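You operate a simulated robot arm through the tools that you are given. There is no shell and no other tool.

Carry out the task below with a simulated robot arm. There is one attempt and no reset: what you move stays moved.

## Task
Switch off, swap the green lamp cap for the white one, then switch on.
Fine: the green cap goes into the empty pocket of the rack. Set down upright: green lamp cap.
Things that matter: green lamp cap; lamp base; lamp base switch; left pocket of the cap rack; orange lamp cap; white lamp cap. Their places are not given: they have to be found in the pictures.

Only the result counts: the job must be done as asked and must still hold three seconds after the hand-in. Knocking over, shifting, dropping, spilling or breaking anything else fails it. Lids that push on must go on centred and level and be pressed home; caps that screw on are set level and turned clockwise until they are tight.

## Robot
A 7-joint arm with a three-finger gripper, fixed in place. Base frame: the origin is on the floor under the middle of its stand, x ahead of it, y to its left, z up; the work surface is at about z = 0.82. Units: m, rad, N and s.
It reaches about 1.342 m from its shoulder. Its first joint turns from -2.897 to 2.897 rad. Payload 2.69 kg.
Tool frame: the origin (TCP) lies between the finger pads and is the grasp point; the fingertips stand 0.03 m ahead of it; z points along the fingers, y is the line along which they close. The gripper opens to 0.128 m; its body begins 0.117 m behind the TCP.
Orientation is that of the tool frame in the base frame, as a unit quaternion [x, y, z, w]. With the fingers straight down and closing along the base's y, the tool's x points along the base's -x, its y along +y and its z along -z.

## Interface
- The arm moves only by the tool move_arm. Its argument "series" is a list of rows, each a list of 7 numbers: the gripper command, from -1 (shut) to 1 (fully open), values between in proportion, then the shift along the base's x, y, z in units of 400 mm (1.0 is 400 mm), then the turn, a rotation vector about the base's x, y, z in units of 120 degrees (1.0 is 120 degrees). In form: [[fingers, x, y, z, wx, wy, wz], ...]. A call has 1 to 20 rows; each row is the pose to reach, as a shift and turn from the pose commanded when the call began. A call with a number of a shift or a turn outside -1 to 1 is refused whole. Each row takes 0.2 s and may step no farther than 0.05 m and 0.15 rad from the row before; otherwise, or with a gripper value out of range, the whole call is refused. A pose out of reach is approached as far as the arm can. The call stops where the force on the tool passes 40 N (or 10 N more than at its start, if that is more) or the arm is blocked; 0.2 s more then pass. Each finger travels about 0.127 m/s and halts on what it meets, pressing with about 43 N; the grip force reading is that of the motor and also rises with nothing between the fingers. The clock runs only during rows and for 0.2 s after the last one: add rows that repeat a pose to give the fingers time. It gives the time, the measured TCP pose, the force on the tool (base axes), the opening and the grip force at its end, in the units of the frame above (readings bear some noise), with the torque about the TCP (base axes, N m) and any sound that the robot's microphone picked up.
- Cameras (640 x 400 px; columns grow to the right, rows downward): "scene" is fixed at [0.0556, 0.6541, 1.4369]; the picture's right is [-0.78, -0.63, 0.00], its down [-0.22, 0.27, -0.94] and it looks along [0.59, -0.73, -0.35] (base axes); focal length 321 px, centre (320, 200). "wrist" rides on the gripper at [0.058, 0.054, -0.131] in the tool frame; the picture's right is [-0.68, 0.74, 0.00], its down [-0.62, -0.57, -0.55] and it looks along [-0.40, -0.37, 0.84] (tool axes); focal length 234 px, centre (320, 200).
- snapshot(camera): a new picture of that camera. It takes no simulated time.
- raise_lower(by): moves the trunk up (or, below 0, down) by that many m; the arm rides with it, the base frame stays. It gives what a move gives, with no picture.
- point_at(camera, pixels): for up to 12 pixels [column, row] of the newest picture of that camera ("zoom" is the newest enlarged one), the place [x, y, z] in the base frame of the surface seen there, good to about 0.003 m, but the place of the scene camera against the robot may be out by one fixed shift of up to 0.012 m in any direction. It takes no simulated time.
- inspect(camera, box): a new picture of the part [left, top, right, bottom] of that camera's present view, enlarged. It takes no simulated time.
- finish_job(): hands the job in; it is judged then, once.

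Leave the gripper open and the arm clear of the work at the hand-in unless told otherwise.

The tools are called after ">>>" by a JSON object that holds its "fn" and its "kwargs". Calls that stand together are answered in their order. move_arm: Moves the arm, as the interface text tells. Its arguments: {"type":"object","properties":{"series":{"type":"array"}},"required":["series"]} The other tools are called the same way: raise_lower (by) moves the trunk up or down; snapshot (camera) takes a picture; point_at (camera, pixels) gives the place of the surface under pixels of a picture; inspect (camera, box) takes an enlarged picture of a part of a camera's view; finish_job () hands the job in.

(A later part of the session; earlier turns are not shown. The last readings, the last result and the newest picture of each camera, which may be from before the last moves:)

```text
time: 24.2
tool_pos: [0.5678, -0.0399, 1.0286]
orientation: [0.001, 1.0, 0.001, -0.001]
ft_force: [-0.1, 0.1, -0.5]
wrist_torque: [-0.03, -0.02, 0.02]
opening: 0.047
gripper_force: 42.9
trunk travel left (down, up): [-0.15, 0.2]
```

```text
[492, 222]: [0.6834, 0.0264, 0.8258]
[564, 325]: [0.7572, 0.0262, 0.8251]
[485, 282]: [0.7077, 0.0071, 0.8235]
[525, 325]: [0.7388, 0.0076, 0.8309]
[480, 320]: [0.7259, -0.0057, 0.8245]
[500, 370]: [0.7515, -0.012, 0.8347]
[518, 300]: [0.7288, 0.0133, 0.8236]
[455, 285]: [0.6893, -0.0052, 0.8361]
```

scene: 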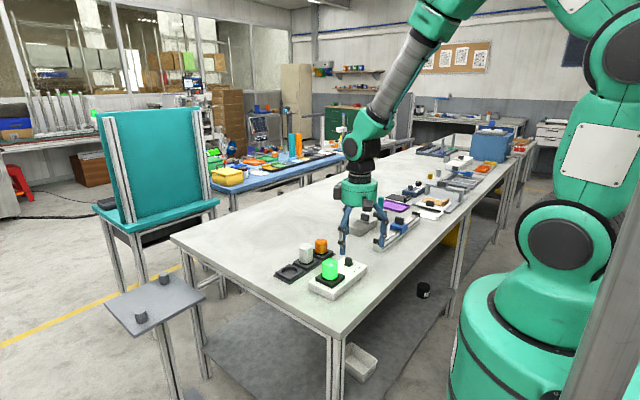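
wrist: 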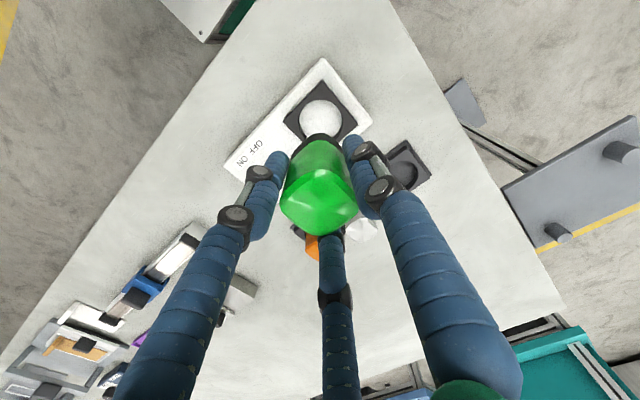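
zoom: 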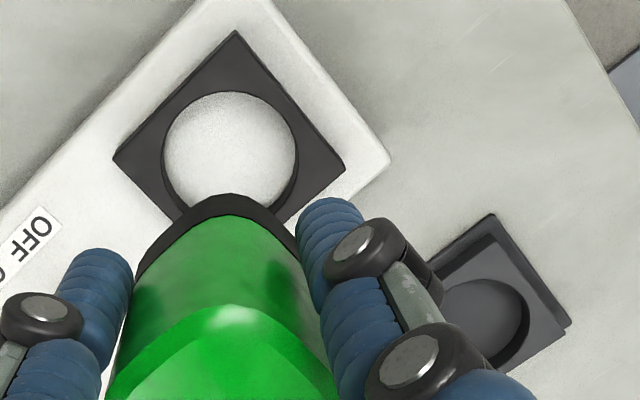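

The lamp hole is centred ≈(0.5685, −0.040) with radius ≈0.026. To measure the rack pocket accurately I'll carry the cap, at z≈1.03, to where the wrist camera sits directly above the pocket.

>>> {"fn": "move_arm", "kwargs": {"series": [[-0.6, 0.1, -0.012, 0, 0, 0, 0], [-0.6, 0.2, -0.024, 0, 0, 0, 0], [-0.6, 0.3, -0.035, 0, 0, 0, 0], [-0.6, 0.4, -0.047, 0, 0, 0, 0], [-0.6, 0.519, -0.059, 0, 0, 0, 0], [-0.6, 0.519, -0.059, 0, 0, 0, 0]]}}

>>> {"fn": "snapshot", "kwargs": {"camera": "wrist"}}

>>> {"fn": "inspect", "kwargs": {"camera": "wrist", "box": [240, 10, 400, 130]}}

```text
time: 25.6
tool_pos: [0.7782, -0.0634, 1.0266]
orientation: [-0.001, 1.0, 0.0, 0.0]
ft_force: [0.7, 0.0, -1.5]
wrist_torque: [-0.03, 0.08, -0.01]
opening: 0.0468
gripper_force: 43.5
trunk travel left (down, up): [-0.15, 0.2]
```

```text
taken
```

wrist: 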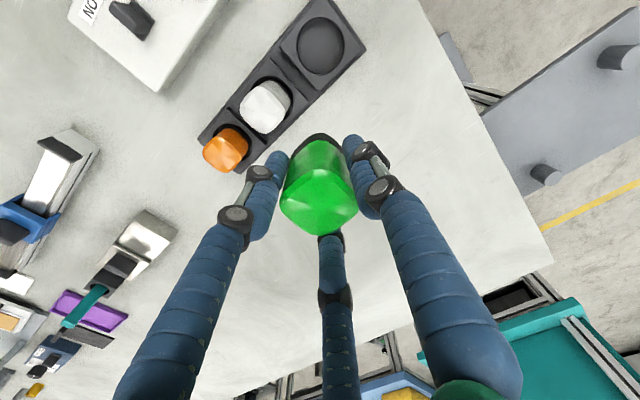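

```text
3.33 times, centred on (320, 70) of wrist
```

zoom: 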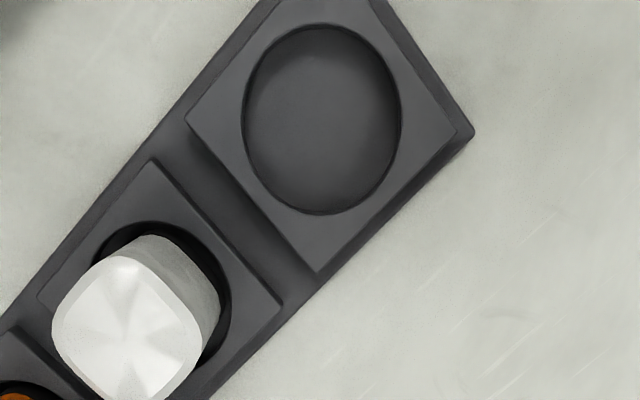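

I can see the empty pocket clearly, with its rim running from (242,122) to (400,105). I'll measure the rim and block corners, and the white cap at (125,320).

>>> {"fn": "point_at", "kwargs": {"camera": "zoom", "pixels": [[238, 122], [405, 105], [325, 20], [315, 219], [260, 180], [260, 55], [390, 50], [385, 170], [320, 115], [190, 122], [318, 268], [455, 128]]}}

>>> {"fn": "point_at", "kwargs": {"camera": "zoom", "pixels": [[128, 318], [125, 258], [58, 325], [195, 320], [130, 395], [85, 285], [165, 290], [155, 165], [278, 305], [50, 298], [100, 240], [230, 310]]}}

```text
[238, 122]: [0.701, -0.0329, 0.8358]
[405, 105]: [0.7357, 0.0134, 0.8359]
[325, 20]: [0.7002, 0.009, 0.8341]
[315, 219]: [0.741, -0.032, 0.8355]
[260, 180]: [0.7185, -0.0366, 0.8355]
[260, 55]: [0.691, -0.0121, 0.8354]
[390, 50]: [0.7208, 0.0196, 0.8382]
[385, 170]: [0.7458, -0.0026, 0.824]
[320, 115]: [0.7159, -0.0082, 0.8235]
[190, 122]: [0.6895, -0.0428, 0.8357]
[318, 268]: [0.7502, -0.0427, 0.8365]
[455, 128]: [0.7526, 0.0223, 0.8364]
```

```text
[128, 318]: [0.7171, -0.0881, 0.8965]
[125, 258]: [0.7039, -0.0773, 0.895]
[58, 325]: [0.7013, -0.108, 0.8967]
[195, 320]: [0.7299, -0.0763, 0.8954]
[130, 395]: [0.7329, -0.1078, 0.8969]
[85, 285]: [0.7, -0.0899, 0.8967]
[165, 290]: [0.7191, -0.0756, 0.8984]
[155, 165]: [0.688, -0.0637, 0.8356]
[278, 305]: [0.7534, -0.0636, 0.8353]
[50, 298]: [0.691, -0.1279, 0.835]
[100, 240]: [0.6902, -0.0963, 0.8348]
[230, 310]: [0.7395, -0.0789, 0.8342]
```

The pocket centre is ≈(0.720, −0.010) with top z 0.836 and floor ≈0.8235. The white cap centre is ≈(0.717, −0.092) with its top at 0.897. Now I'll measure where the held green cap sits relative to the TCP.

>>> {"fn": "inspect", "kwargs": {"camera": "wrist", "box": [260, 120, 380, 250]}}

```text
3.08 times, centred on (320, 185) of wrist
```

zoom: 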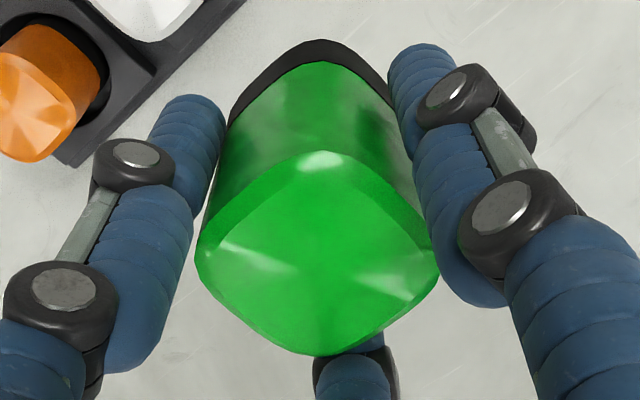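

>>> {"fn": "point_at", "kwargs": {"camera": "zoom", "pixels": [[320, 255], [203, 245], [322, 158], [430, 245], [320, 345], [260, 195], [380, 195], [250, 310], [395, 305], [320, 50], [240, 100], [380, 85]]}}

```text
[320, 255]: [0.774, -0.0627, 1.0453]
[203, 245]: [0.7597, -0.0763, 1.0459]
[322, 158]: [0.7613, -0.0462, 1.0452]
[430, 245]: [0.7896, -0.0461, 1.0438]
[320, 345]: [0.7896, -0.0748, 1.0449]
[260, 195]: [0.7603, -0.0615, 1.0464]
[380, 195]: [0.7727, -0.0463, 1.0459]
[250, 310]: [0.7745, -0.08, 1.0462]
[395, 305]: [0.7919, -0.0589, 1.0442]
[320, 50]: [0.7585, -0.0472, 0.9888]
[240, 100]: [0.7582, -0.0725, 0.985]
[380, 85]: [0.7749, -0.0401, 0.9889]
```

The held cap's centre is offset about (−0.0025, +0.0035) from the TCP, and its top is 0.0187 above it. I'll move so the cap centre is over the pocket centre (0.720, −0.010), lower to TCP z≈0.93, and then check alignment.

>>> {"fn": "move_arm", "kwargs": {"series": [[-0.6, -0.07, 0.064, 0, 0, 0, 0], [-0.6, -0.138, 0.128, 0, 0, 0, 0], [-0.6, -0.138, 0.128, 0, 0, 0, 0], [-0.6, -0.138, 0.128, -0.06, 0, 0, 0], [-0.6, -0.138, 0.128, -0.12, 0, 0, 0], [-0.6, -0.138, 0.128, -0.18, 0, 0, 0], [-0.6, -0.138, 0.128, -0.24, 0, 0, 0], [-0.6, -0.138, 0.128, -0.24, 0, 0, 0], [-0.6, -0.138, 0.128, -0.24, 0, 0, 0]]}}

>>> {"fn": "inspect", "kwargs": {"camera": "wrist", "box": [240, 80, 400, 240]}}

>>> {"fn": "inspect", "kwargs": {"camera": "scene", "box": [260, 225, 340, 295]}}

```text
time: 27.6
tool_pos: [0.721, -0.0121, 0.9334]
orientation: [0.0, 1.0, 0.0, 0.0]
ft_force: [-0.3, -0.2, -1.0]
wrist_torque: [0.02, -0.02, 0.01]
opening: 0.0471
gripper_force: 43.9
trunk travel left (down, up): [-0.15, 0.2]
```

```text
2.50 times, centred on (320, 160) of wrist
```

zoom: 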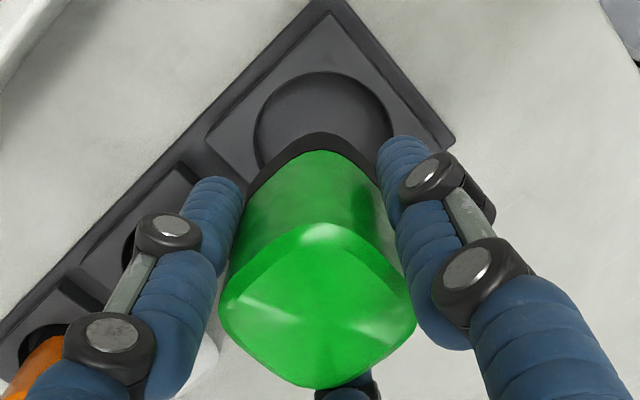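

```text
5.71 times, centred on (300, 260) of scene
```

zoom: 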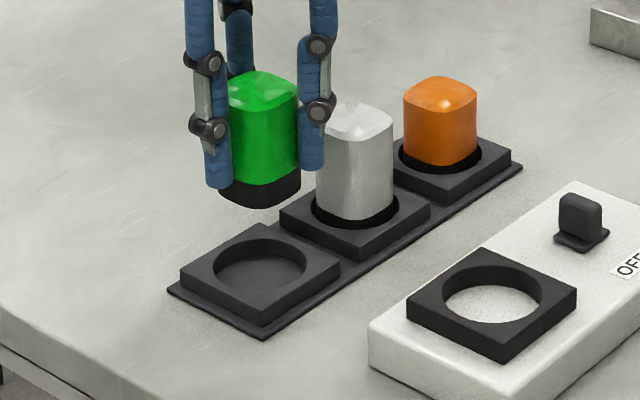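

I'll measure the cap and pocket together in the scene zoom, so any camera shift cancels.

>>> {"fn": "point_at", "kwargs": {"camera": "zoom", "pixels": [[183, 268], [263, 308], [338, 260], [264, 228], [262, 88], [228, 90], [298, 92], [262, 112], [258, 74], [262, 190], [225, 180], [295, 180]]}}

```text
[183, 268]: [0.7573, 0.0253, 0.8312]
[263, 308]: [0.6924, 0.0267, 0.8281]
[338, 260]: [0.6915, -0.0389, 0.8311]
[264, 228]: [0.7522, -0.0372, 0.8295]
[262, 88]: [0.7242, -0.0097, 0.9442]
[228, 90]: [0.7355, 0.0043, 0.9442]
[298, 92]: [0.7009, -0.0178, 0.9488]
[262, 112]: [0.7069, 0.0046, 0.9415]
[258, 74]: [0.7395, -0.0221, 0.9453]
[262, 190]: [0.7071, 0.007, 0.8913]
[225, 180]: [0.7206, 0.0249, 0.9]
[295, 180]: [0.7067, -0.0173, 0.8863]
```

The two estimates differ by a couple of millimetres. I'll take a tighter scene zoom to judge the lateral offset between the cap and the pocket.

>>> {"fn": "inspect", "kwargs": {"camera": "scene", "box": [285, 232, 325, 284]}}

```text
7.69 times, centred on (305, 258) of scene
```

zoom: 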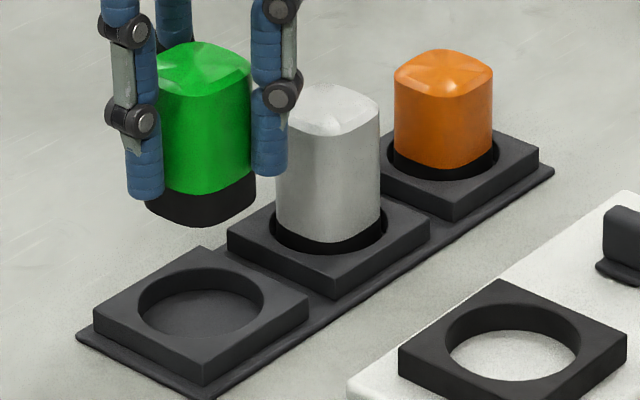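

Sideways, the cap is within about 2 mm of the pocket centre. I'll cross-check along the other direction with the wrist view of both cap and pocket.

>>> {"fn": "inspect", "kwargs": {"camera": "wrist", "box": [260, 80, 380, 240]}}

>>> {"fn": "point_at", "kwargs": {"camera": "zoom", "pixels": [[258, 135], [390, 120], [325, 72], [275, 95], [375, 90], [325, 3], [207, 140], [448, 140], [225, 295], [325, 228], [410, 300], [318, 380]]}}

```text
2.50 times, centred on (320, 160) of wrist
```

zoom: 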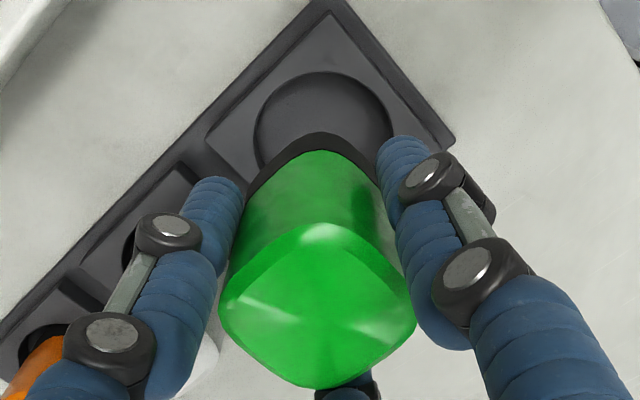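

```text
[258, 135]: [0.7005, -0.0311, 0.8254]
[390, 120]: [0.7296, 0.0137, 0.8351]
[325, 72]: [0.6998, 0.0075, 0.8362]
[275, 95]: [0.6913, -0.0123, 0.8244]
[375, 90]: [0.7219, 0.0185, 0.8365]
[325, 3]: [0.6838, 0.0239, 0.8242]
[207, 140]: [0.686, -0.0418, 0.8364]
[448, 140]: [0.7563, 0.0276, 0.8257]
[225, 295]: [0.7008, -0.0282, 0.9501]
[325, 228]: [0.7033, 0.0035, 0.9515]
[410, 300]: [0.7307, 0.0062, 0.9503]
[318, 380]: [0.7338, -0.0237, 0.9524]
```

Both cameras agree the cap is about 2.5 mm short in x. I'll correct by (+2.5, +0.8) mm, lower 43 mm to just above the rim, and look again.

>>> {"fn": "move_arm", "kwargs": {"series": [[-0.6, 0.006, 0.002, 0, 0, 0, 0], [-0.6, 0.006, 0.002, -0.03, 0, 0, 0], [-0.6, 0.006, 0.002, -0.06, 0, 0, 0], [-0.6, 0.006, 0.002, -0.085, 0, 0, 0], [-0.6, 0.006, 0.002, -0.1075, 0, 0, 0], [-0.6, 0.006, 0.002, -0.1075, 0, 0, 0]]}}

>>> {"fn": "inspect", "kwargs": {"camera": "scene", "box": [265, 245, 315, 290]}}

>>> {"fn": "inspect", "kwargs": {"camera": "wrist", "box": [260, 80, 380, 240]}}

```text
time: 29.0
tool_pos: [0.7238, -0.0125, 0.8887]
orientation: [0.0, 1.0, 0.0, 0.0]
ft_force: [-0.4, 2.0, -0.1]
wrist_torque: [0.03, -0.04, -0.02]
opening: 0.0469
gripper_force: 43.4
trunk travel left (down, up): [-0.15, 0.2]
```

```text
8.89 times, centred on (290, 268) of scene
```

zoom: 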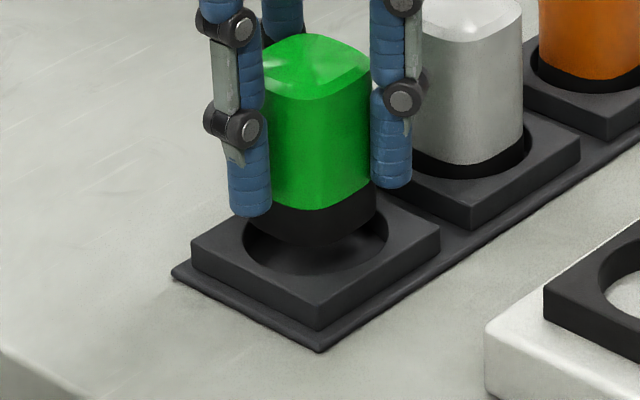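

```text
2.50 times, centred on (320, 160) of wrist
```

zoom: 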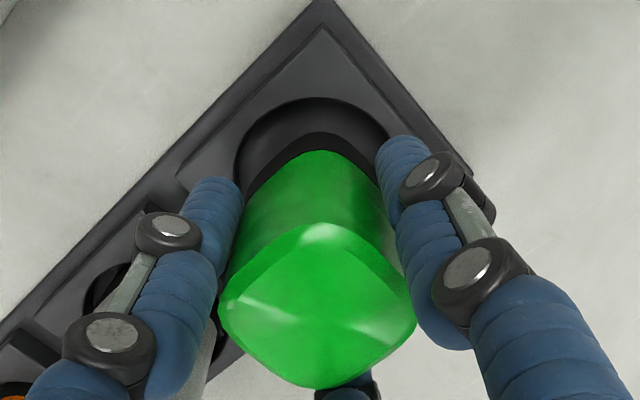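

The collar looks centred over the hole in both views. I'll lower in 2 mm steps and watch the vertical force.

>>> {"fn": "move_arm", "kwargs": {"series": [[-0.6, 0, 0, -0.005, 0, 0, 0], [-0.6, 0, 0, -0.01, 0, 0, 0], [-0.6, 0, 0, -0.015, 0, 0, 0], [-0.6, 0, 0, -0.02, 0, 0, 0]]}}

>>> {"fn": "inspect", "kwargs": {"camera": "scene", "box": [265, 245, 315, 290]}}

>>> {"fn": "inspect", "kwargs": {"camera": "wrist", "box": [260, 80, 380, 240]}}

```text
time: 30.0
tool_pos: [0.724, -0.0116, 0.8827]
orientation: [0.0, 1.0, 0.0, 0.001]
ft_force: [-3.0, 0.9, 10.8]
wrist_torque: [0.05, -0.17, 0.02]
opening: 0.0467
gripper_force: 42.9
trunk travel left (down, up): [-0.15, 0.2]
```

```text
8.89 times, centred on (290, 268) of scene
```

zoom: 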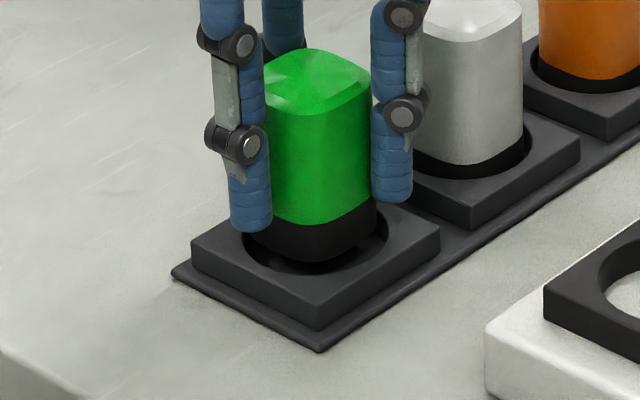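

```text
2.50 times, centred on (320, 160) of wrist
```

zoom: 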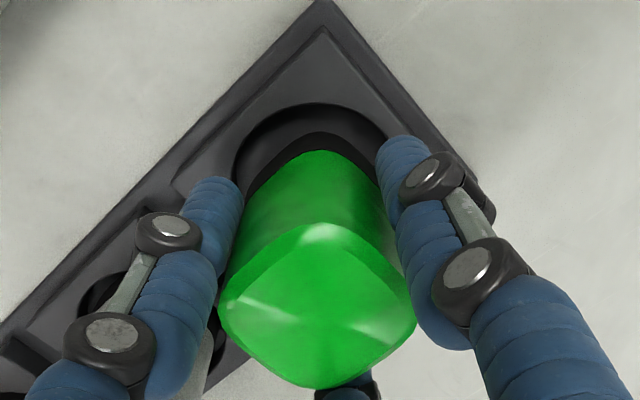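

It touched the rim: +10.8 N in z and −3 N in x. In both views the gap on the (−x,+y) side is too wide, about 8 mm. I'll measure the collar corner and the rim here before correcting.

>>> {"fn": "point_at", "kwargs": {"camera": "zoom", "pixels": [[320, 137], [316, 103], [252, 185], [234, 160], [262, 120], [370, 150], [375, 118], [290, 145], [345, 143], [285, 108]]}}

```text
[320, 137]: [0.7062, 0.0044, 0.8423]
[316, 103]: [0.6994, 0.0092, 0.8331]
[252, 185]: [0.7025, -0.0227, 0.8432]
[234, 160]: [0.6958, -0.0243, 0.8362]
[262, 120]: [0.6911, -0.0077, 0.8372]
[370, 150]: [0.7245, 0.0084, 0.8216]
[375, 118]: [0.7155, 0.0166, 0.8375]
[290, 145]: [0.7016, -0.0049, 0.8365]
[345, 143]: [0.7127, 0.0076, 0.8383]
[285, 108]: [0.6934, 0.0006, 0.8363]
```

The collar centre is ≈(0.7225, −0.013), so it needs about (−2.5, +3) mm. I'll raise 4 mm, shift, and lower again in small steps.

>>> {"fn": "move_arm", "kwargs": {"series": [[-0.6, 0, 0, 0.01, 0, 0, 0], [-0.6, -0.0065, 0.0075, 0.01, 0, 0, 0], [-0.6, -0.0065, 0.0075, 0.01, 0, 0, 0], [-0.6, -0.0065, 0.0075, 0.005, 0, 0, 0], [-0.6, -0.0065, 0.0075, 0, 0, 0, 0], [-0.6, -0.0065, 0.0075, -0.005, 0, 0, 0], [-0.6, -0.0065, 0.0075, -0.01, 0, 0, 0]]}}

>>> {"fn": "inspect", "kwargs": {"camera": "scene", "box": [265, 245, 315, 290]}}

>>> {"fn": "inspect", "kwargs": {"camera": "wrist", "box": [260, 80, 380, 240]}}

```text
time: 31.6
tool_pos: [0.7228, -0.0092, 0.8778]
orientation: [0.0, 1.0, 0.0, 0.0]
ft_force: [-0.2, -0.3, -0.9]
wrist_torque: [-0.02, -0.03, -0.01]
opening: 0.0468
gripper_force: 43.0
trunk travel left (down, up): [-0.15, 0.2]
```

```text
8.89 times, centred on (290, 268) of scene
```

zoom: 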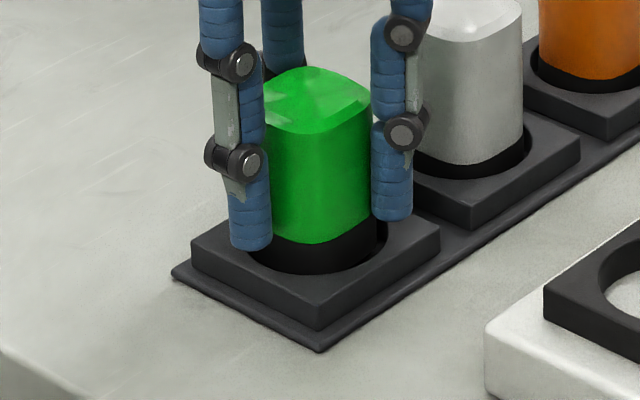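

```text
2.50 times, centred on (320, 160) of wrist
```

zoom: 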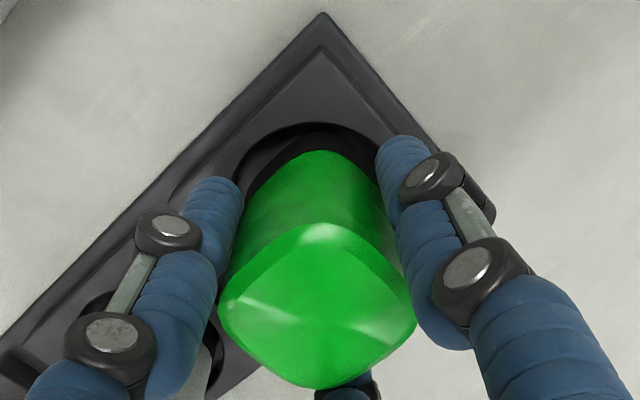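

The collar entered the pocket with no resistance. I'll continue down in 1.5 mm steps until it rests on the floor, expected at TCP z≈0.871.

>>> {"fn": "move_arm", "kwargs": {"series": [[-0.6, 0, 0, -0.004, 0, 0, 0], [-0.6, 0, 0, -0.008, 0, 0, 0], [-0.6, 0, 0, -0.012, 0, 0, 0], [-0.6, 0, 0, -0.015, 0, 0, 0]]}}

```text
time: 32.6
tool_pos: [0.7214, -0.009, 0.8714]
orientation: [0.0, 1.0, 0.0, -0.001]
ft_force: [0.3, 0.4, -1.6]
wrist_torque: [0.01, -0.01, 0.0]
opening: 0.0467
gripper_force: 43.3
trunk travel left (down, up): [-0.15, 0.2]
```

No floor contact yet at z 0.8714. I'll step down 2 mm more.

>>> {"fn": "move_arm", "kwargs": {"series": [[-0.6, 0, 0, -0.0025, 0, 0, 0], [-0.6, 0, 0, -0.005, 0, 0, 0], [-0.6, 0, 0, -0.005, 0, 0, 0]]}}

>>> {"fn": "inspect", "kwargs": {"camera": "scene", "box": [265, 245, 315, 290]}}

```text
time: 33.4
tool_pos: [0.7215, -0.0102, 0.8702]
orientation: [0.0, 1.0, 0.0, 0.0]
ft_force: [-2.9, 1.5, 15.6]
wrist_torque: [-0.03, 0.25, -0.05]
opening: 0.0468
gripper_force: 43.6
trunk travel left (down, up): [-0.15, 0.2]
```

```text
8.89 times, centred on (290, 268) of scene
```

zoom: 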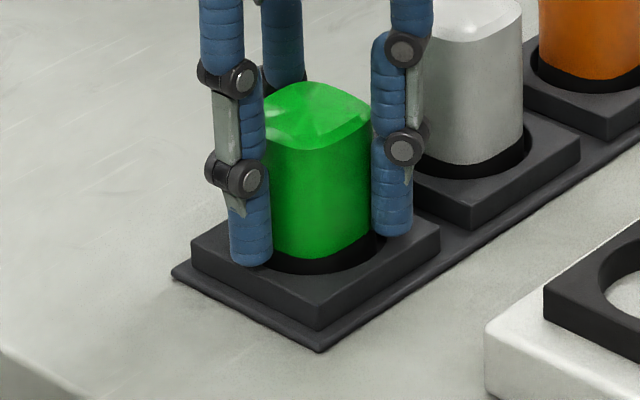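

15.6 N upward means the cap is seated on the pocket floor, with the collar showing as on the white cap. I'll relieve 1 mm and open the fingers slowly, to about 66 mm.

>>> {"fn": "move_arm", "kwargs": {"series": [[-0.6, 0, 0, 0.0035, 0, 0, 0], [-0.3, 0, 0, 0.0035, 0, 0, 0], [-0.2, 0, 0, 0.0035, 0, 0, 0], [-0.1, 0, 0, 0.0035, 0, 0, 0], [0.03, 0, 0, 0.0035, 0, 0, 0], [0.03, 0, 0, 0.0035, 0, 0, 0]]}}

>>> {"fn": "inspect", "kwargs": {"camera": "scene", "box": [265, 245, 315, 290]}}

>>> {"fn": "snapshot", "kwargs": {"camera": "wrist"}}

```text
time: 34.8
tool_pos: [0.7211, -0.01, 0.8712]
orientation: [0.0, 1.0, 0.0, 0.0]
ft_force: [0.6, -0.1, -0.3]
wrist_torque: [-0.01, -0.01, 0.01]
opening: 0.0661
gripper_force: 0.1
trunk travel left (down, up): [-0.15, 0.2]
```

```text
8.89 times, centred on (290, 268) of scene
```

zoom: 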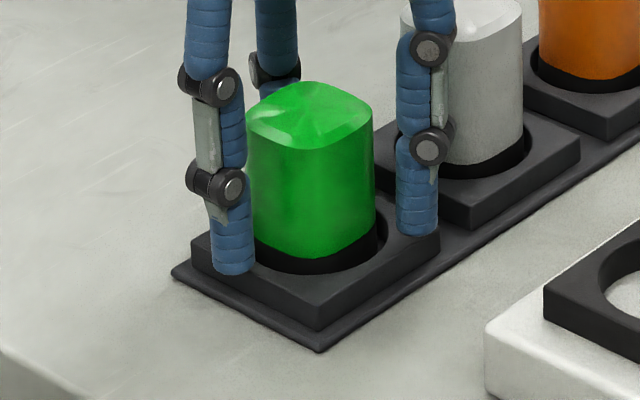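

```text
taken
```

wrist: 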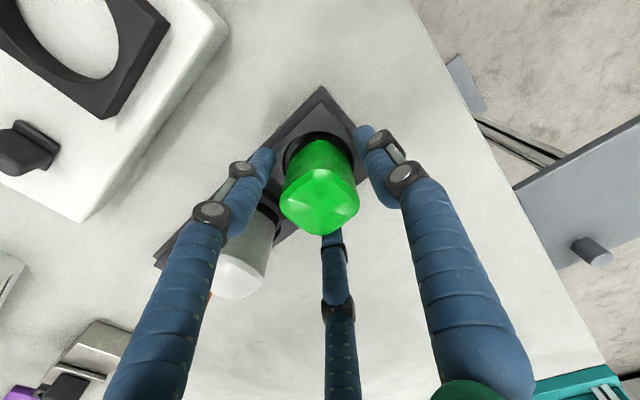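

The green cap stands upright and free in the pocket, and the fingers are clear. I'll rise straight up.

>>> {"fn": "move_arm", "kwargs": {"series": [[0.03, 0, 0, 0.04, 0, 0, 0], [0.03, 0, 0, 0.1, 0, 0, 0], [0.03, 0, 0, 0.18, 0, 0, 0], [0.03, 0, 0, 0.26, 0, 0, 0], [0.03, 0, 0, 0.34, 0, 0, 0], [0.03, 0, 0, 0.4, 0, 0, 0], [0.03, 0, 0, 0.4, 0, 0, 0]]}}

>>> {"fn": "inspect", "kwargs": {"camera": "scene", "box": [260, 230, 360, 290]}}

```text
time: 36.4
tool_pos: [0.7215, -0.0093, 1.0322]
orientation: [0.0, 1.0, 0.001, -0.001]
ft_force: [-1.3, 0.5, 0.2]
wrist_torque: [0.01, -0.03, 0.0]
opening: 0.066
gripper_force: 0.1
trunk travel left (down, up): [-0.15, 0.2]
```

```text
6.40 times, centred on (310, 260) of scene
```

zoom: 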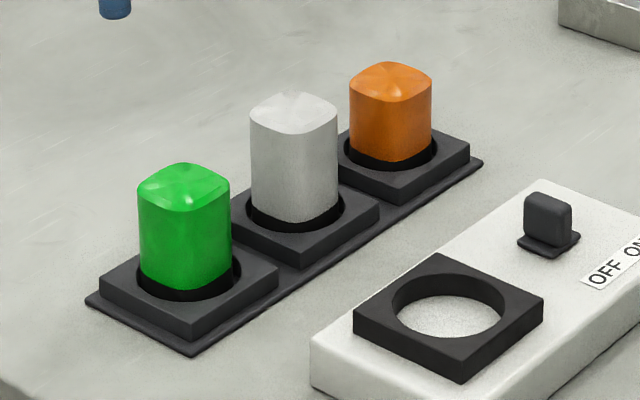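

The green cap is upright in the left pocket. Now I'll place the wrist camera directly above the white cap to measure it precisely.

>>> {"fn": "move_arm", "kwargs": {"series": [[0.03, 0.035, -0.086, 0, 0, 0, 0], [0.03, 0.07, -0.172, 0, 0, 0, 0], [0.03, 0.105, -0.258, 0, 0, 0, 0], [0.03, 0.139, -0.345, 0, 0, 0, 0], [0.03, 0.139, -0.345, 0, 0, 0, 0]]}}

>>> {"fn": "inspect", "kwargs": {"camera": "wrist", "box": [240, 10, 400, 130]}}

```text
time: 37.6
tool_pos: [0.777, -0.1479, 1.0312]
orientation: [0.0, 1.0, 0.0, -0.001]
ft_force: [-1.0, 0.1, -0.4]
wrist_torque: [0.06, 0.05, -0.01]
opening: 0.0658
gripper_force: 0.1
trunk travel left (down, up): [-0.15, 0.2]
```

```text
3.33 times, centred on (320, 70) of wrist
```

zoom: 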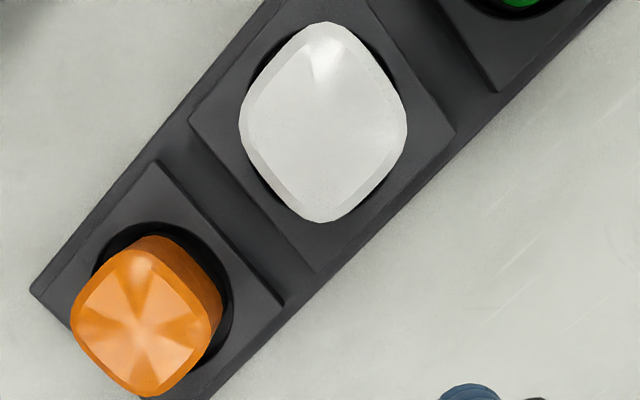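

I have a direct overhead view of the white cap, with corners at (240,118), (328,22), (407,128) and (318,220). I'll read its outline and block corners.

>>> {"fn": "point_at", "kwargs": {"camera": "zoom", "pixels": [[246, 120], [328, 28], [402, 128], [319, 214], [325, 122], [275, 68], [375, 68], [268, 180], [368, 182], [192, 122], [318, 268], [452, 130]]}}

>>> {"fn": "point_at", "kwargs": {"camera": "zoom", "pixels": [[246, 120], [328, 28], [402, 128], [319, 214], [325, 122], [275, 68], [375, 68], [268, 180], [368, 182], [192, 122], [318, 268], [452, 130]]}}

```text
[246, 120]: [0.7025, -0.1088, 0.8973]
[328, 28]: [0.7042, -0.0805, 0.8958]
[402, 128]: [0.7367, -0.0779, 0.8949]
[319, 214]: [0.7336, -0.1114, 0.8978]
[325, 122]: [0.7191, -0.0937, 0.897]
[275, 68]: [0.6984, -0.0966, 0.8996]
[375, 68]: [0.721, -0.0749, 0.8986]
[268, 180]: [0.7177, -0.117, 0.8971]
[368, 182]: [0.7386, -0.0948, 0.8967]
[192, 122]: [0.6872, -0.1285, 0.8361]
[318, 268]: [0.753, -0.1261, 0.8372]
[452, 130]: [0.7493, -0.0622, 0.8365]
```

```text
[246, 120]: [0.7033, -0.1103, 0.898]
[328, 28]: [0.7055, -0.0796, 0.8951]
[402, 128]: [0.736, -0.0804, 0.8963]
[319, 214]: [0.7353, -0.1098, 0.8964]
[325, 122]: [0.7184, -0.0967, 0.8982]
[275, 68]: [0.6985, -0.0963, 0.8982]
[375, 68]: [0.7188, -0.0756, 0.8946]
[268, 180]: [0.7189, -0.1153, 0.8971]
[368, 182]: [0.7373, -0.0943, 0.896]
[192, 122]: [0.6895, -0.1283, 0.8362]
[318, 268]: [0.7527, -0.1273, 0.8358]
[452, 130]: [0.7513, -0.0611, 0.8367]
```

The white cap is centred at ≈(0.719, −0.0955) with side ≈0.0405 and top 0.897. I'll go above it and stop with the fingertips just over its top to check that all three fingers will clear it and the green cap.

>>> {"fn": "move_arm", "kwargs": {"series": [[0.03, -0.073, 0.066, 0, 0, 0, 0], [0.03, -0.1455, 0.1318, 0, 0, 0, 0], [0.03, -0.1455, 0.1318, -0.08, 0, 0, 0], [0.03, -0.1455, 0.1318, -0.16, 0, 0, 0], [0.03, -0.1455, 0.1318, -0.235, 0, 0, 0], [0.03, -0.1455, 0.1318, -0.235, 0, 0, 0]]}}

>>> {"fn": "snapshot", "kwargs": {"camera": "wrist"}}

>>> {"fn": "inspect", "kwargs": {"camera": "scene", "box": [265, 225, 335, 285]}}

```text
time: 39.0
tool_pos: [0.7191, -0.0947, 0.9374]
orientation: [0.0, 1.0, 0.0, 0.0]
ft_force: [-0.8, 0.1, 0.1]
wrist_torque: [0.05, 0.03, 0.01]
opening: 0.0658
gripper_force: 0.1
trunk travel left (down, up): [-0.15, 0.2]
```

```text
taken
```

wrist: 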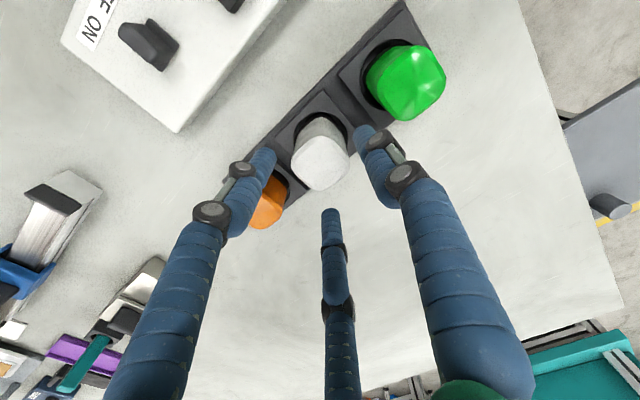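

```text
6.67 times, centred on (300, 255) of scene
```

zoom: 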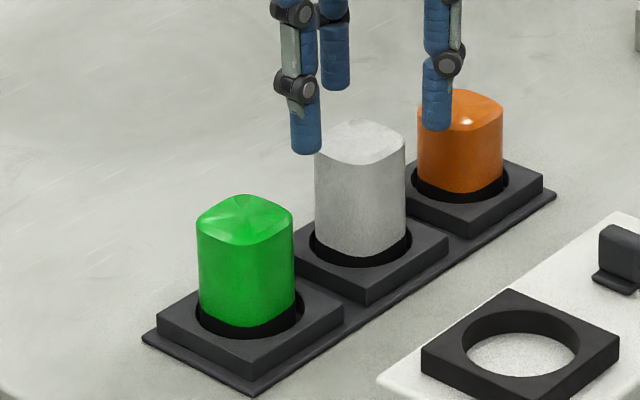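

The fingers straddle the white cap, and the gaps to the green and orange caps are clear. I'll descend slowly to TCP z≈0.874.

>>> {"fn": "move_arm", "kwargs": {"series": [[0.03, 0, 0, -0.035, 0, 0, 0], [0.03, 0, 0, -0.07, 0, 0, 0], [0.03, 0, 0, -0.105, 0, 0, 0], [0.03, 0, 0, -0.135, 0, 0, 0], [0.03, 0, 0, -0.16, 0, 0, 0], [0.03, 0, 0, -0.16, 0, 0, 0]]}}

>>> {"fn": "inspect", "kwargs": {"camera": "wrist", "box": [230, 100, 410, 260]}}

>>> {"fn": "inspect", "kwargs": {"camera": "scene", "box": [265, 225, 335, 285]}}

```text
time: 40.4
tool_pos: [0.7189, -0.0945, 0.8728]
orientation: [0.0, 1.0, -0.001, 0.0]
ft_force: [0.1, -0.6, 0.7]
wrist_torque: [-0.01, -0.03, -0.03]
opening: 0.0658
gripper_force: 0.1
trunk travel left (down, up): [-0.15, 0.2]
```

```text
2.50 times, centred on (320, 180) of wrist
```

zoom: 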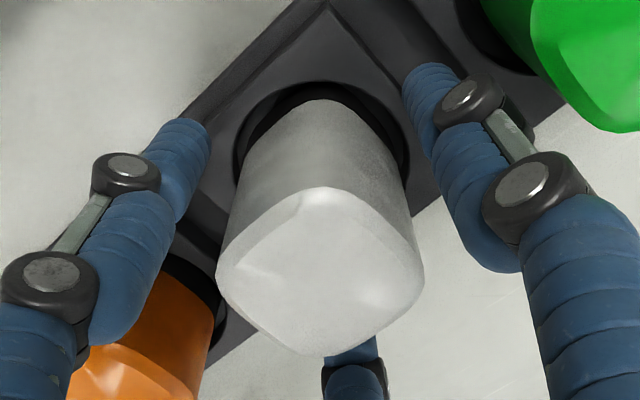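

```text
6.67 times, centred on (300, 255) of scene
```

zoom: 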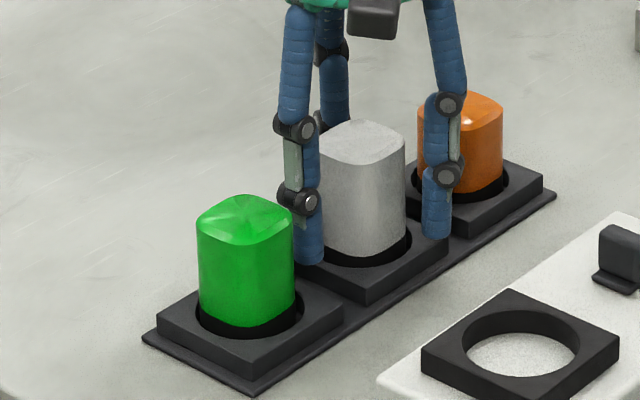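

All three fingers are around the white cap with clearance and no force. I'll close gradually.

>>> {"fn": "move_arm", "kwargs": {"series": [[-0.1, 0, 0, 0, 0, 0, 0], [-0.2, 0, 0, 0, 0, 0, 0], [-0.27, 0, 0, 0, 0, 0, 0], [-0.33, 0, 0, 0, 0, 0, 0], [-0.4, 0, 0, 0, 0, 0, 0], [-0.5, 0, 0, 0, 0, 0, 0], [-0.6, 0, 0, 0, 0, 0, 0]]}}

>>> {"fn": "inspect", "kwargs": {"camera": "scene", "box": [265, 225, 335, 285]}}

```text
time: 42.0
tool_pos: [0.7183, -0.0955, 0.8733]
orientation: [0.0, 1.0, 0.0, 0.0]
ft_force: [-0.3, 0.0, 0.8]
wrist_torque: [-0.05, -0.01, 0.0]
opening: 0.0466
gripper_force: 43.1
trunk travel left (down, up): [-0.15, 0.2]
```

```text
6.67 times, centred on (300, 255) of scene
```

zoom: 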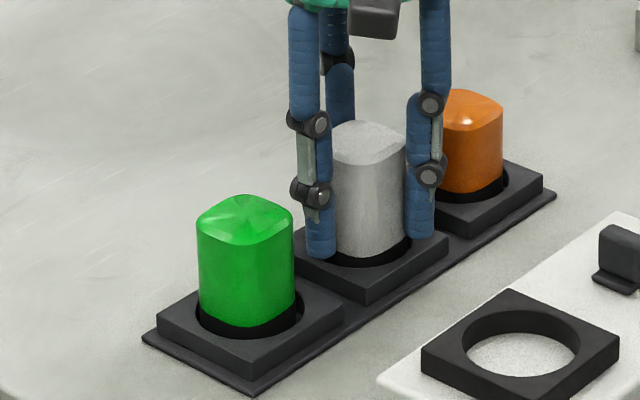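

The white cap is gripped (43 N) and the rack hasn't moved. I'll lift straight up slowly and check the force.

>>> {"fn": "move_arm", "kwargs": {"series": [[-0.6, 0, 0, 0.006, 0, 0, 0], [-0.6, 0, 0, 0.015, 0, 0, 0], [-0.6, 0, 0, 0.03, 0, 0, 0], [-0.6, 0, 0, 0.05, 0, 0, 0], [-0.6, 0, 0, 0.05, 0, 0, 0]]}}

>>> {"fn": "inspect", "kwargs": {"camera": "scene", "box": [265, 225, 335, 285]}}

```text
time: 43.2
tool_pos: [0.7183, -0.0951, 0.8936]
orientation: [0.0, 1.0, 0.0, 0.0]
ft_force: [-0.7, 0.2, -0.8]
wrist_torque: [0.02, 0.01, -0.01]
opening: 0.0467
gripper_force: 42.6
trunk travel left (down, up): [-0.15, 0.2]
```

```text
6.67 times, centred on (300, 255) of scene
```

zoom: 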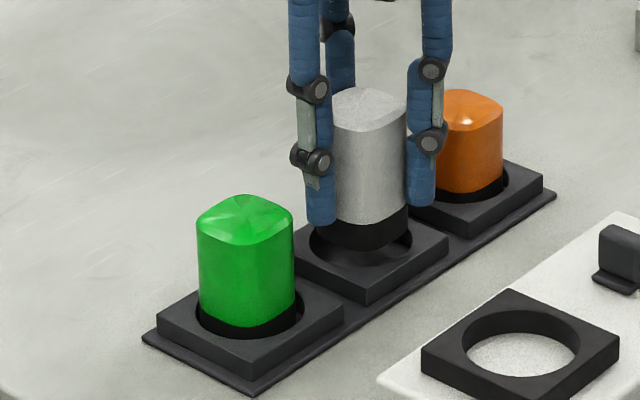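

The white cap comes out freely. I'll lift it to z≈1.03 and carry it over the lamp socket at about (0.5685, −0.040).

>>> {"fn": "move_arm", "kwargs": {"series": [[-0.6, 0, 0, 0.08, 0, 0, 0], [-0.6, 0, 0, 0.17, 0, 0, 0], [-0.6, 0, 0, 0.26, 0, 0, 0], [-0.6, 0, 0, 0.34, 0, 0, 0], [-0.6, 0, 0, 0.34, 0, 0, 0], [-0.6, -0.09, 0.034, 0.34, 0, 0, 0], [-0.6, -0.18, 0.068, 0.34, 0, 0, 0], [-0.6, -0.27, 0.102, 0.34, 0, 0, 0], [-0.6, -0.37, 0.138, 0.34, 0, 0, 0], [-0.6, -0.37, 0.138, 0.34, 0, 0, 0], [-0.6, -0.37, 0.138, 0.25, 0, 0, 0], [-0.6, -0.37, 0.138, 0.2, 0, 0, 0], [-0.6, -0.37, 0.138, 0.2, 0, 0, 0]]}}

>>> {"fn": "inspect", "kwargs": {"camera": "wrist", "box": [260, 80, 380, 240]}}

>>> {"fn": "inspect", "kwargs": {"camera": "scene", "box": [300, 225, 370, 290]}}

```text
time: 46.0
tool_pos: [0.5711, -0.0398, 0.9721]
orientation: [0.0, 1.0, 0.0, 0.0]
ft_force: [0.7, -0.5, -1.1]
wrist_torque: [-0.01, 0.01, 0.01]
opening: 0.0468
gripper_force: 42.9
trunk travel left (down, up): [-0.15, 0.2]
```

```text
2.50 times, centred on (320, 160) of wrist
```

zoom: 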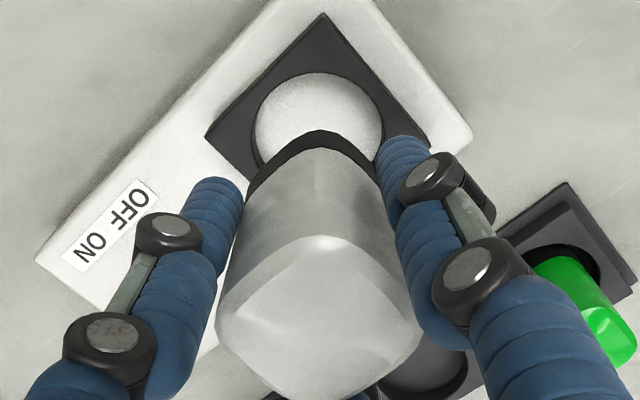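

```text
6.15 times, centred on (335, 258) of scene
```

zoom: 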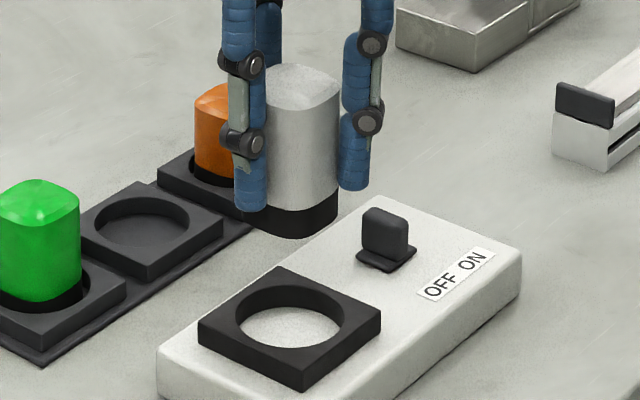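

The cap is above the socket. I'll lower to TCP z≈0.922, with the collar about 8 mm above the rim, and then measure collar against rim.

>>> {"fn": "move_arm", "kwargs": {"series": [[-0.6, 0, 0, -0.04, 0, 0, 0], [-0.6, 0, 0, -0.08, 0, 0, 0], [-0.6, 0, 0, -0.11, 0, 0, 0], [-0.6, 0, 0, -0.13, 0, 0, 0], [-0.6, 0, 0, -0.13, 0, 0, 0]]}}

>>> {"fn": "inspect", "kwargs": {"camera": "scene", "box": [305, 245, 355, 290]}}

>>> {"fn": "inspect", "kwargs": {"camera": "wrist", "box": [270, 80, 370, 170]}}

```text
time: 47.2
tool_pos: [0.5709, -0.0406, 0.921]
orientation: [-0.001, 1.0, 0.0, -0.001]
ft_force: [-0.3, 0.4, -0.8]
wrist_torque: [-0.02, 0.02, -0.01]
opening: 0.0467
gripper_force: 42.7
trunk travel left (down, up): [-0.15, 0.2]
```

```text
8.89 times, centred on (330, 268) of scene
```

zoom: 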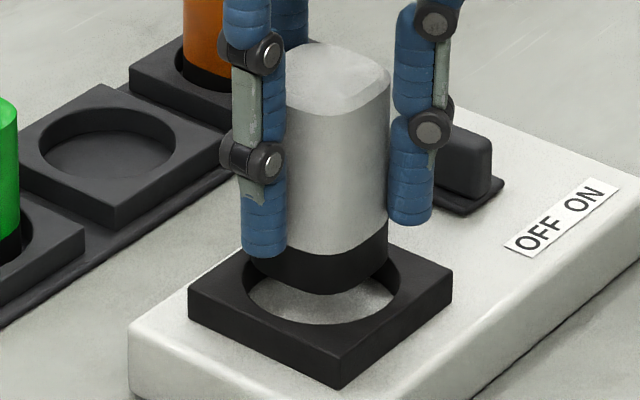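

```text
4.44 times, centred on (320, 125) of wrist
```

zoom: 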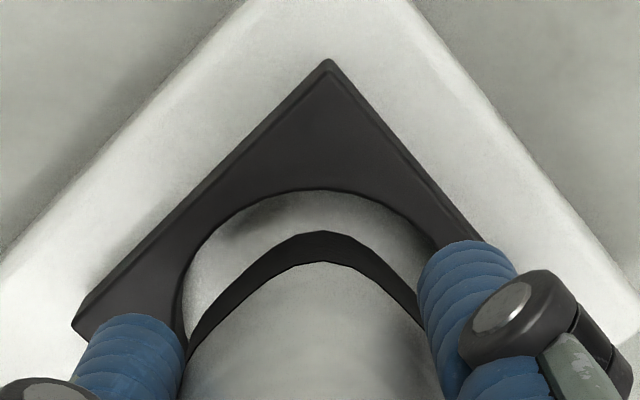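

I'll read the collar edges and the rim from this wrist zoom.

>>> {"fn": "point_at", "kwargs": {"camera": "zoom", "pixels": [[325, 240], [270, 258], [235, 292], [205, 335], [370, 252], [395, 280], [320, 187], [235, 210], [395, 206], [195, 245], [328, 68], [80, 325]]}}

>>> {"fn": "point_at", "kwargs": {"camera": "zoom", "pixels": [[325, 240], [270, 258], [235, 292], [205, 335], [370, 252], [395, 280], [320, 187], [235, 210], [395, 206], [195, 245], [328, 68], [480, 238]]}}

```text
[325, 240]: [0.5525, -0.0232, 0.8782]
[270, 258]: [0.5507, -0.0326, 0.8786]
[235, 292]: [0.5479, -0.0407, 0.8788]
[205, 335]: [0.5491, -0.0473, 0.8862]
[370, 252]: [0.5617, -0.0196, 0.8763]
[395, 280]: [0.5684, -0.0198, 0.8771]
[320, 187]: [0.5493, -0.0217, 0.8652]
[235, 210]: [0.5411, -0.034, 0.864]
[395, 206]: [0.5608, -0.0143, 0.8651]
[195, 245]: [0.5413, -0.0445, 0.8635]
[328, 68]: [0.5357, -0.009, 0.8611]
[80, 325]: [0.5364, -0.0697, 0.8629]
```

```text
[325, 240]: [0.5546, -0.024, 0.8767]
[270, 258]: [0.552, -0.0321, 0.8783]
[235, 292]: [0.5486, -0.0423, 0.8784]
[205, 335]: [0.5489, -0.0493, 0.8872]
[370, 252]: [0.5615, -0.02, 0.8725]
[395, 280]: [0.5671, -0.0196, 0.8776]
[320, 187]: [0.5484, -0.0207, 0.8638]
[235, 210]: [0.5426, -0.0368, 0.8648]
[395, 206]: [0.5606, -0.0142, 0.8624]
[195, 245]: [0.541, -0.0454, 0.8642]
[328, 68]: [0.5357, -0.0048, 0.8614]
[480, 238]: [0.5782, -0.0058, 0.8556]
```

The rim fits a circle centred (0.5685, −0.0405) with r≈0.0275, and the collar centre is ≈(0.569, −0.040), within 1 mm. I'll lower gently in 2.5 mm steps.

>>> {"fn": "move_arm", "kwargs": {"series": [[-0.6, -0.001, 0, -0.006, 0, 0, 0], [-0.6, -0.001, 0, -0.012, 0, 0, 0], [-0.6, -0.001, 0, -0.018, 0, 0, 0], [-0.6, -0.001, 0, -0.024, 0, 0, 0], [-0.6, -0.001, 0, -0.03, 0, 0, 0], [-0.6, -0.001, 0, -0.035, 0, 0, 0]]}}

>>> {"fn": "inspect", "kwargs": {"camera": "scene", "box": [305, 245, 355, 290]}}

>>> {"fn": "inspect", "kwargs": {"camera": "wrist", "box": [270, 80, 370, 170]}}

```text
time: 48.6
tool_pos: [0.5698, -0.0392, 0.9065]
orientation: [0.0, 1.0, 0.0, 0.0]
ft_force: [-0.4, 0.7, 0.1]
wrist_torque: [0.01, -0.04, 0.01]
opening: 0.0468
gripper_force: 42.5
trunk travel left (down, up): [-0.15, 0.2]
```

```text
8.89 times, centred on (330, 268) of scene
```

zoom: 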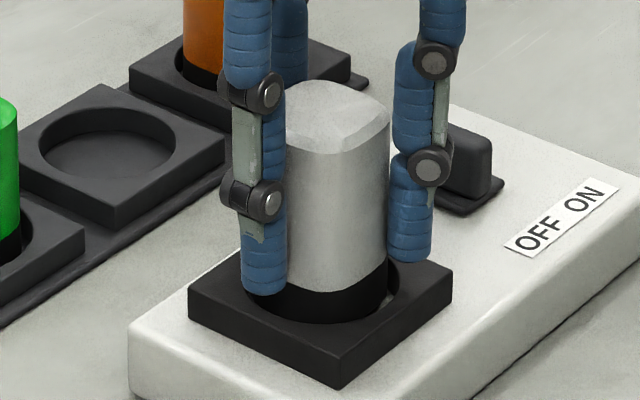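

```text
4.44 times, centred on (320, 125) of wrist
```

zoom: 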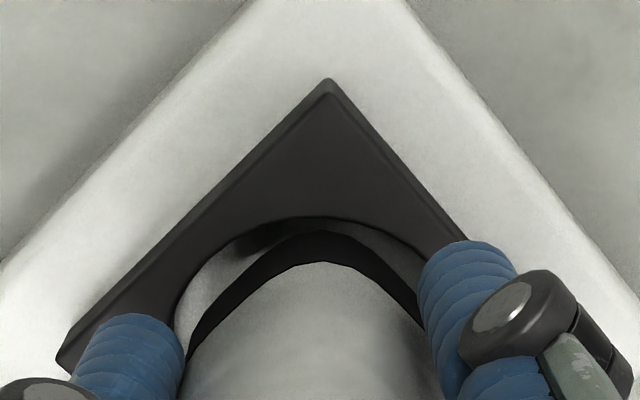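

It is inside the socket with no force. There seems to be slightly more gap on the right in the scene view, so I'll measure the collar again to centre it well before seating.

>>> {"fn": "point_at", "kwargs": {"camera": "zoom", "pixels": [[325, 242], [270, 258], [235, 292], [205, 335], [370, 254], [395, 282], [320, 214], [235, 238], [395, 234], [190, 275], [328, 86], [470, 240]]}}

>>> {"fn": "inspect", "kwargs": {"camera": "scene", "box": [315, 262, 345, 287]}}

```text
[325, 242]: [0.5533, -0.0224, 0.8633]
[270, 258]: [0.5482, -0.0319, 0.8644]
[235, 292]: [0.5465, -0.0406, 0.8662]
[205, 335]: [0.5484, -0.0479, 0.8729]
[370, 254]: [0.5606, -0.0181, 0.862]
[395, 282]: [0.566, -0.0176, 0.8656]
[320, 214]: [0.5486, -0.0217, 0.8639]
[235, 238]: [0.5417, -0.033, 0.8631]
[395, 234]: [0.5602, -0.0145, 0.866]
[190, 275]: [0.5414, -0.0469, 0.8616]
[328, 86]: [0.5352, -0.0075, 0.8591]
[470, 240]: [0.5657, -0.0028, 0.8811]
```

```text
16.00 times, centred on (330, 274) of scene
```

zoom: 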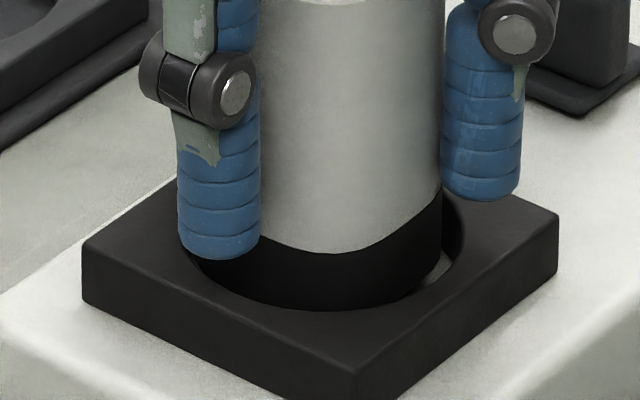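

The collar centre is about 2 mm too far toward +y. I'll shift −1.6 mm in y and then lower in about 1.5 mm steps to the floor, expected at TCP z≈0.900.

>>> {"fn": "move_arm", "kwargs": {"series": [[-0.6, 0, -0.004, 0, 0, 0, 0], [-0.6, 0, -0.004, -0.004, 0, 0, 0], [-0.6, 0, -0.004, -0.008, 0, 0, 0], [-0.6, 0, -0.004, -0.012, 0, 0, 0], [-0.6, 0, -0.004, -0.016, 0, 0, 0]]}}

>>> {"fn": "inspect", "kwargs": {"camera": "scene", "box": [315, 262, 345, 287]}}

```text
time: 49.8
tool_pos: [0.57, -0.0412, 0.8997]
orientation: [0.0, 1.0, -0.001, 0.0]
ft_force: [-0.3, -0.3, -0.2]
wrist_torque: [0.01, 0.0, 0.01]
opening: 0.0471
gripper_force: 43.0
trunk travel left (down, up): [-0.15, 0.2]
```

```text
16.00 times, centred on (330, 274) of scene
```

zoom: 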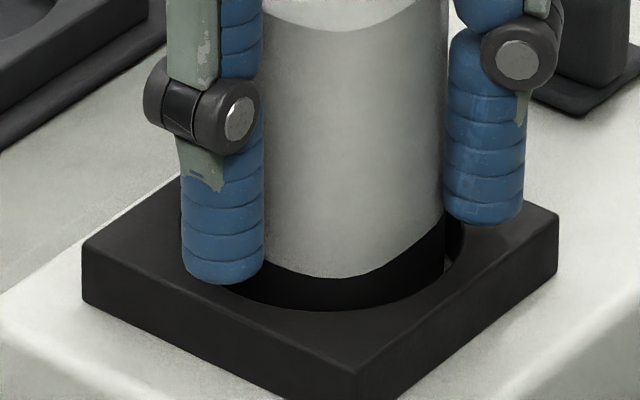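

Still no contact at 0.8997. I'll step down 2 mm more in 0.6 mm rows.

>>> {"fn": "move_arm", "kwargs": {"series": [[-0.6, 0, 0, -0.0015, 0, 0, 0], [-0.6, 0, 0, -0.003, 0, 0, 0], [-0.6, 0, 0, -0.005, 0, 0, 0], [-0.6, 0, 0, -0.005, 0, 0, 0]]}}

```text
time: 50.8
tool_pos: [0.5703, -0.0418, 0.899]
orientation: [0.0, 1.0, 0.0, 0.0]
ft_force: [-1.9, -0.3, 5.2]
wrist_torque: [0.0, 0.09, 0.01]
opening: 0.047
gripper_force: 42.8
trunk travel left (down, up): [-0.15, 0.2]
```

Floor contact (5 N up). I'll press 1 mm more to be sure it is home.

>>> {"fn": "move_arm", "kwargs": {"series": [[-0.6, 0, 0, -0.0015, 0, 0, 0], [-0.6, 0, 0, -0.003, 0, 0, 0], [-0.6, 0, 0, -0.003, 0, 0, 0]]}}

>>> {"fn": "inspect", "kwargs": {"camera": "scene", "box": [305, 245, 355, 290]}}

```text
time: 51.6
tool_pos: [0.5697, -0.0406, 0.899]
orientation: [0.0, 1.0, -0.001, 0.001]
ft_force: [-2.8, -2.1, 22.8]
wrist_torque: [-0.06, 0.28, 0.0]
opening: 0.0469
gripper_force: 43.2
trunk travel left (down, up): [-0.15, 0.2]
```

```text
8.89 times, centred on (330, 268) of scene
```

zoom: 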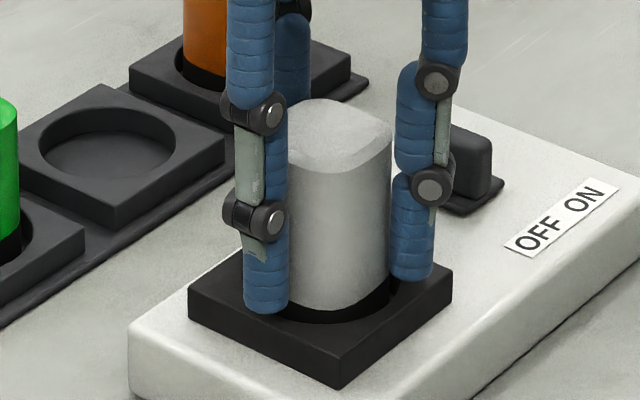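

It's pressed home at 23 N, with a hard stop at 0.899. I'll relieve the load, open slowly, and then rise clear.

>>> {"fn": "move_arm", "kwargs": {"series": [[-0.6, 0, 0, 0.003, 0, 0, 0], [-0.6, 0, 0, 0.005, 0, 0, 0], [-0.3, 0, 0, 0.005, 0, 0, 0], [-0.2, 0, 0, 0.005, 0, 0, 0], [-0.1, 0, 0, 0.005, 0, 0, 0], [0.05, 0, 0, 0.005, 0, 0, 0], [0.05, 0, 0, 0.005, 0, 0, 0]]}}

>>> {"fn": "inspect", "kwargs": {"camera": "scene", "box": [305, 245, 355, 290]}}

>>> {"fn": "inspect", "kwargs": {"camera": "wrist", "box": [240, 80, 400, 240]}}

```text
time: 53.2
tool_pos: [0.5713, -0.0411, 0.8995]
orientation: [0.0, 1.0, 0.001, -0.001]
ft_force: [-0.6, -0.2, -0.9]
wrist_torque: [0.0, 0.01, 0.0]
opening: 0.067
gripper_force: 0.0
trunk travel left (down, up): [-0.15, 0.2]
```

```text
8.89 times, centred on (330, 268) of scene
```

zoom: 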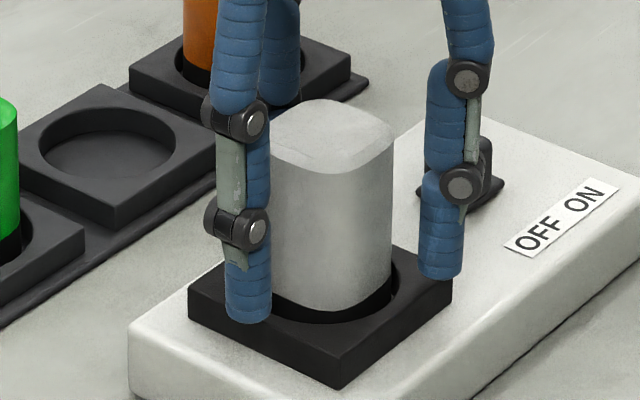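

```text
2.50 times, centred on (320, 160) of wrist
```

zoom: 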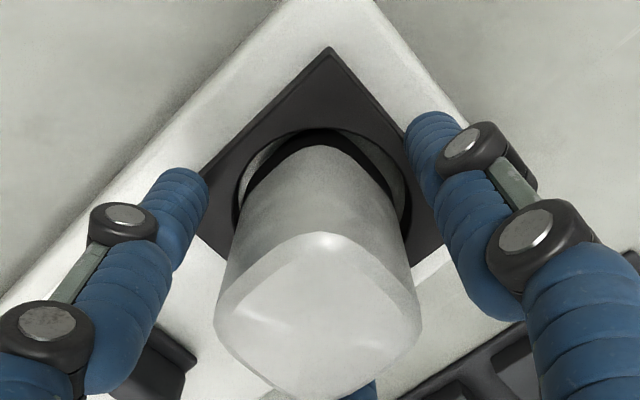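

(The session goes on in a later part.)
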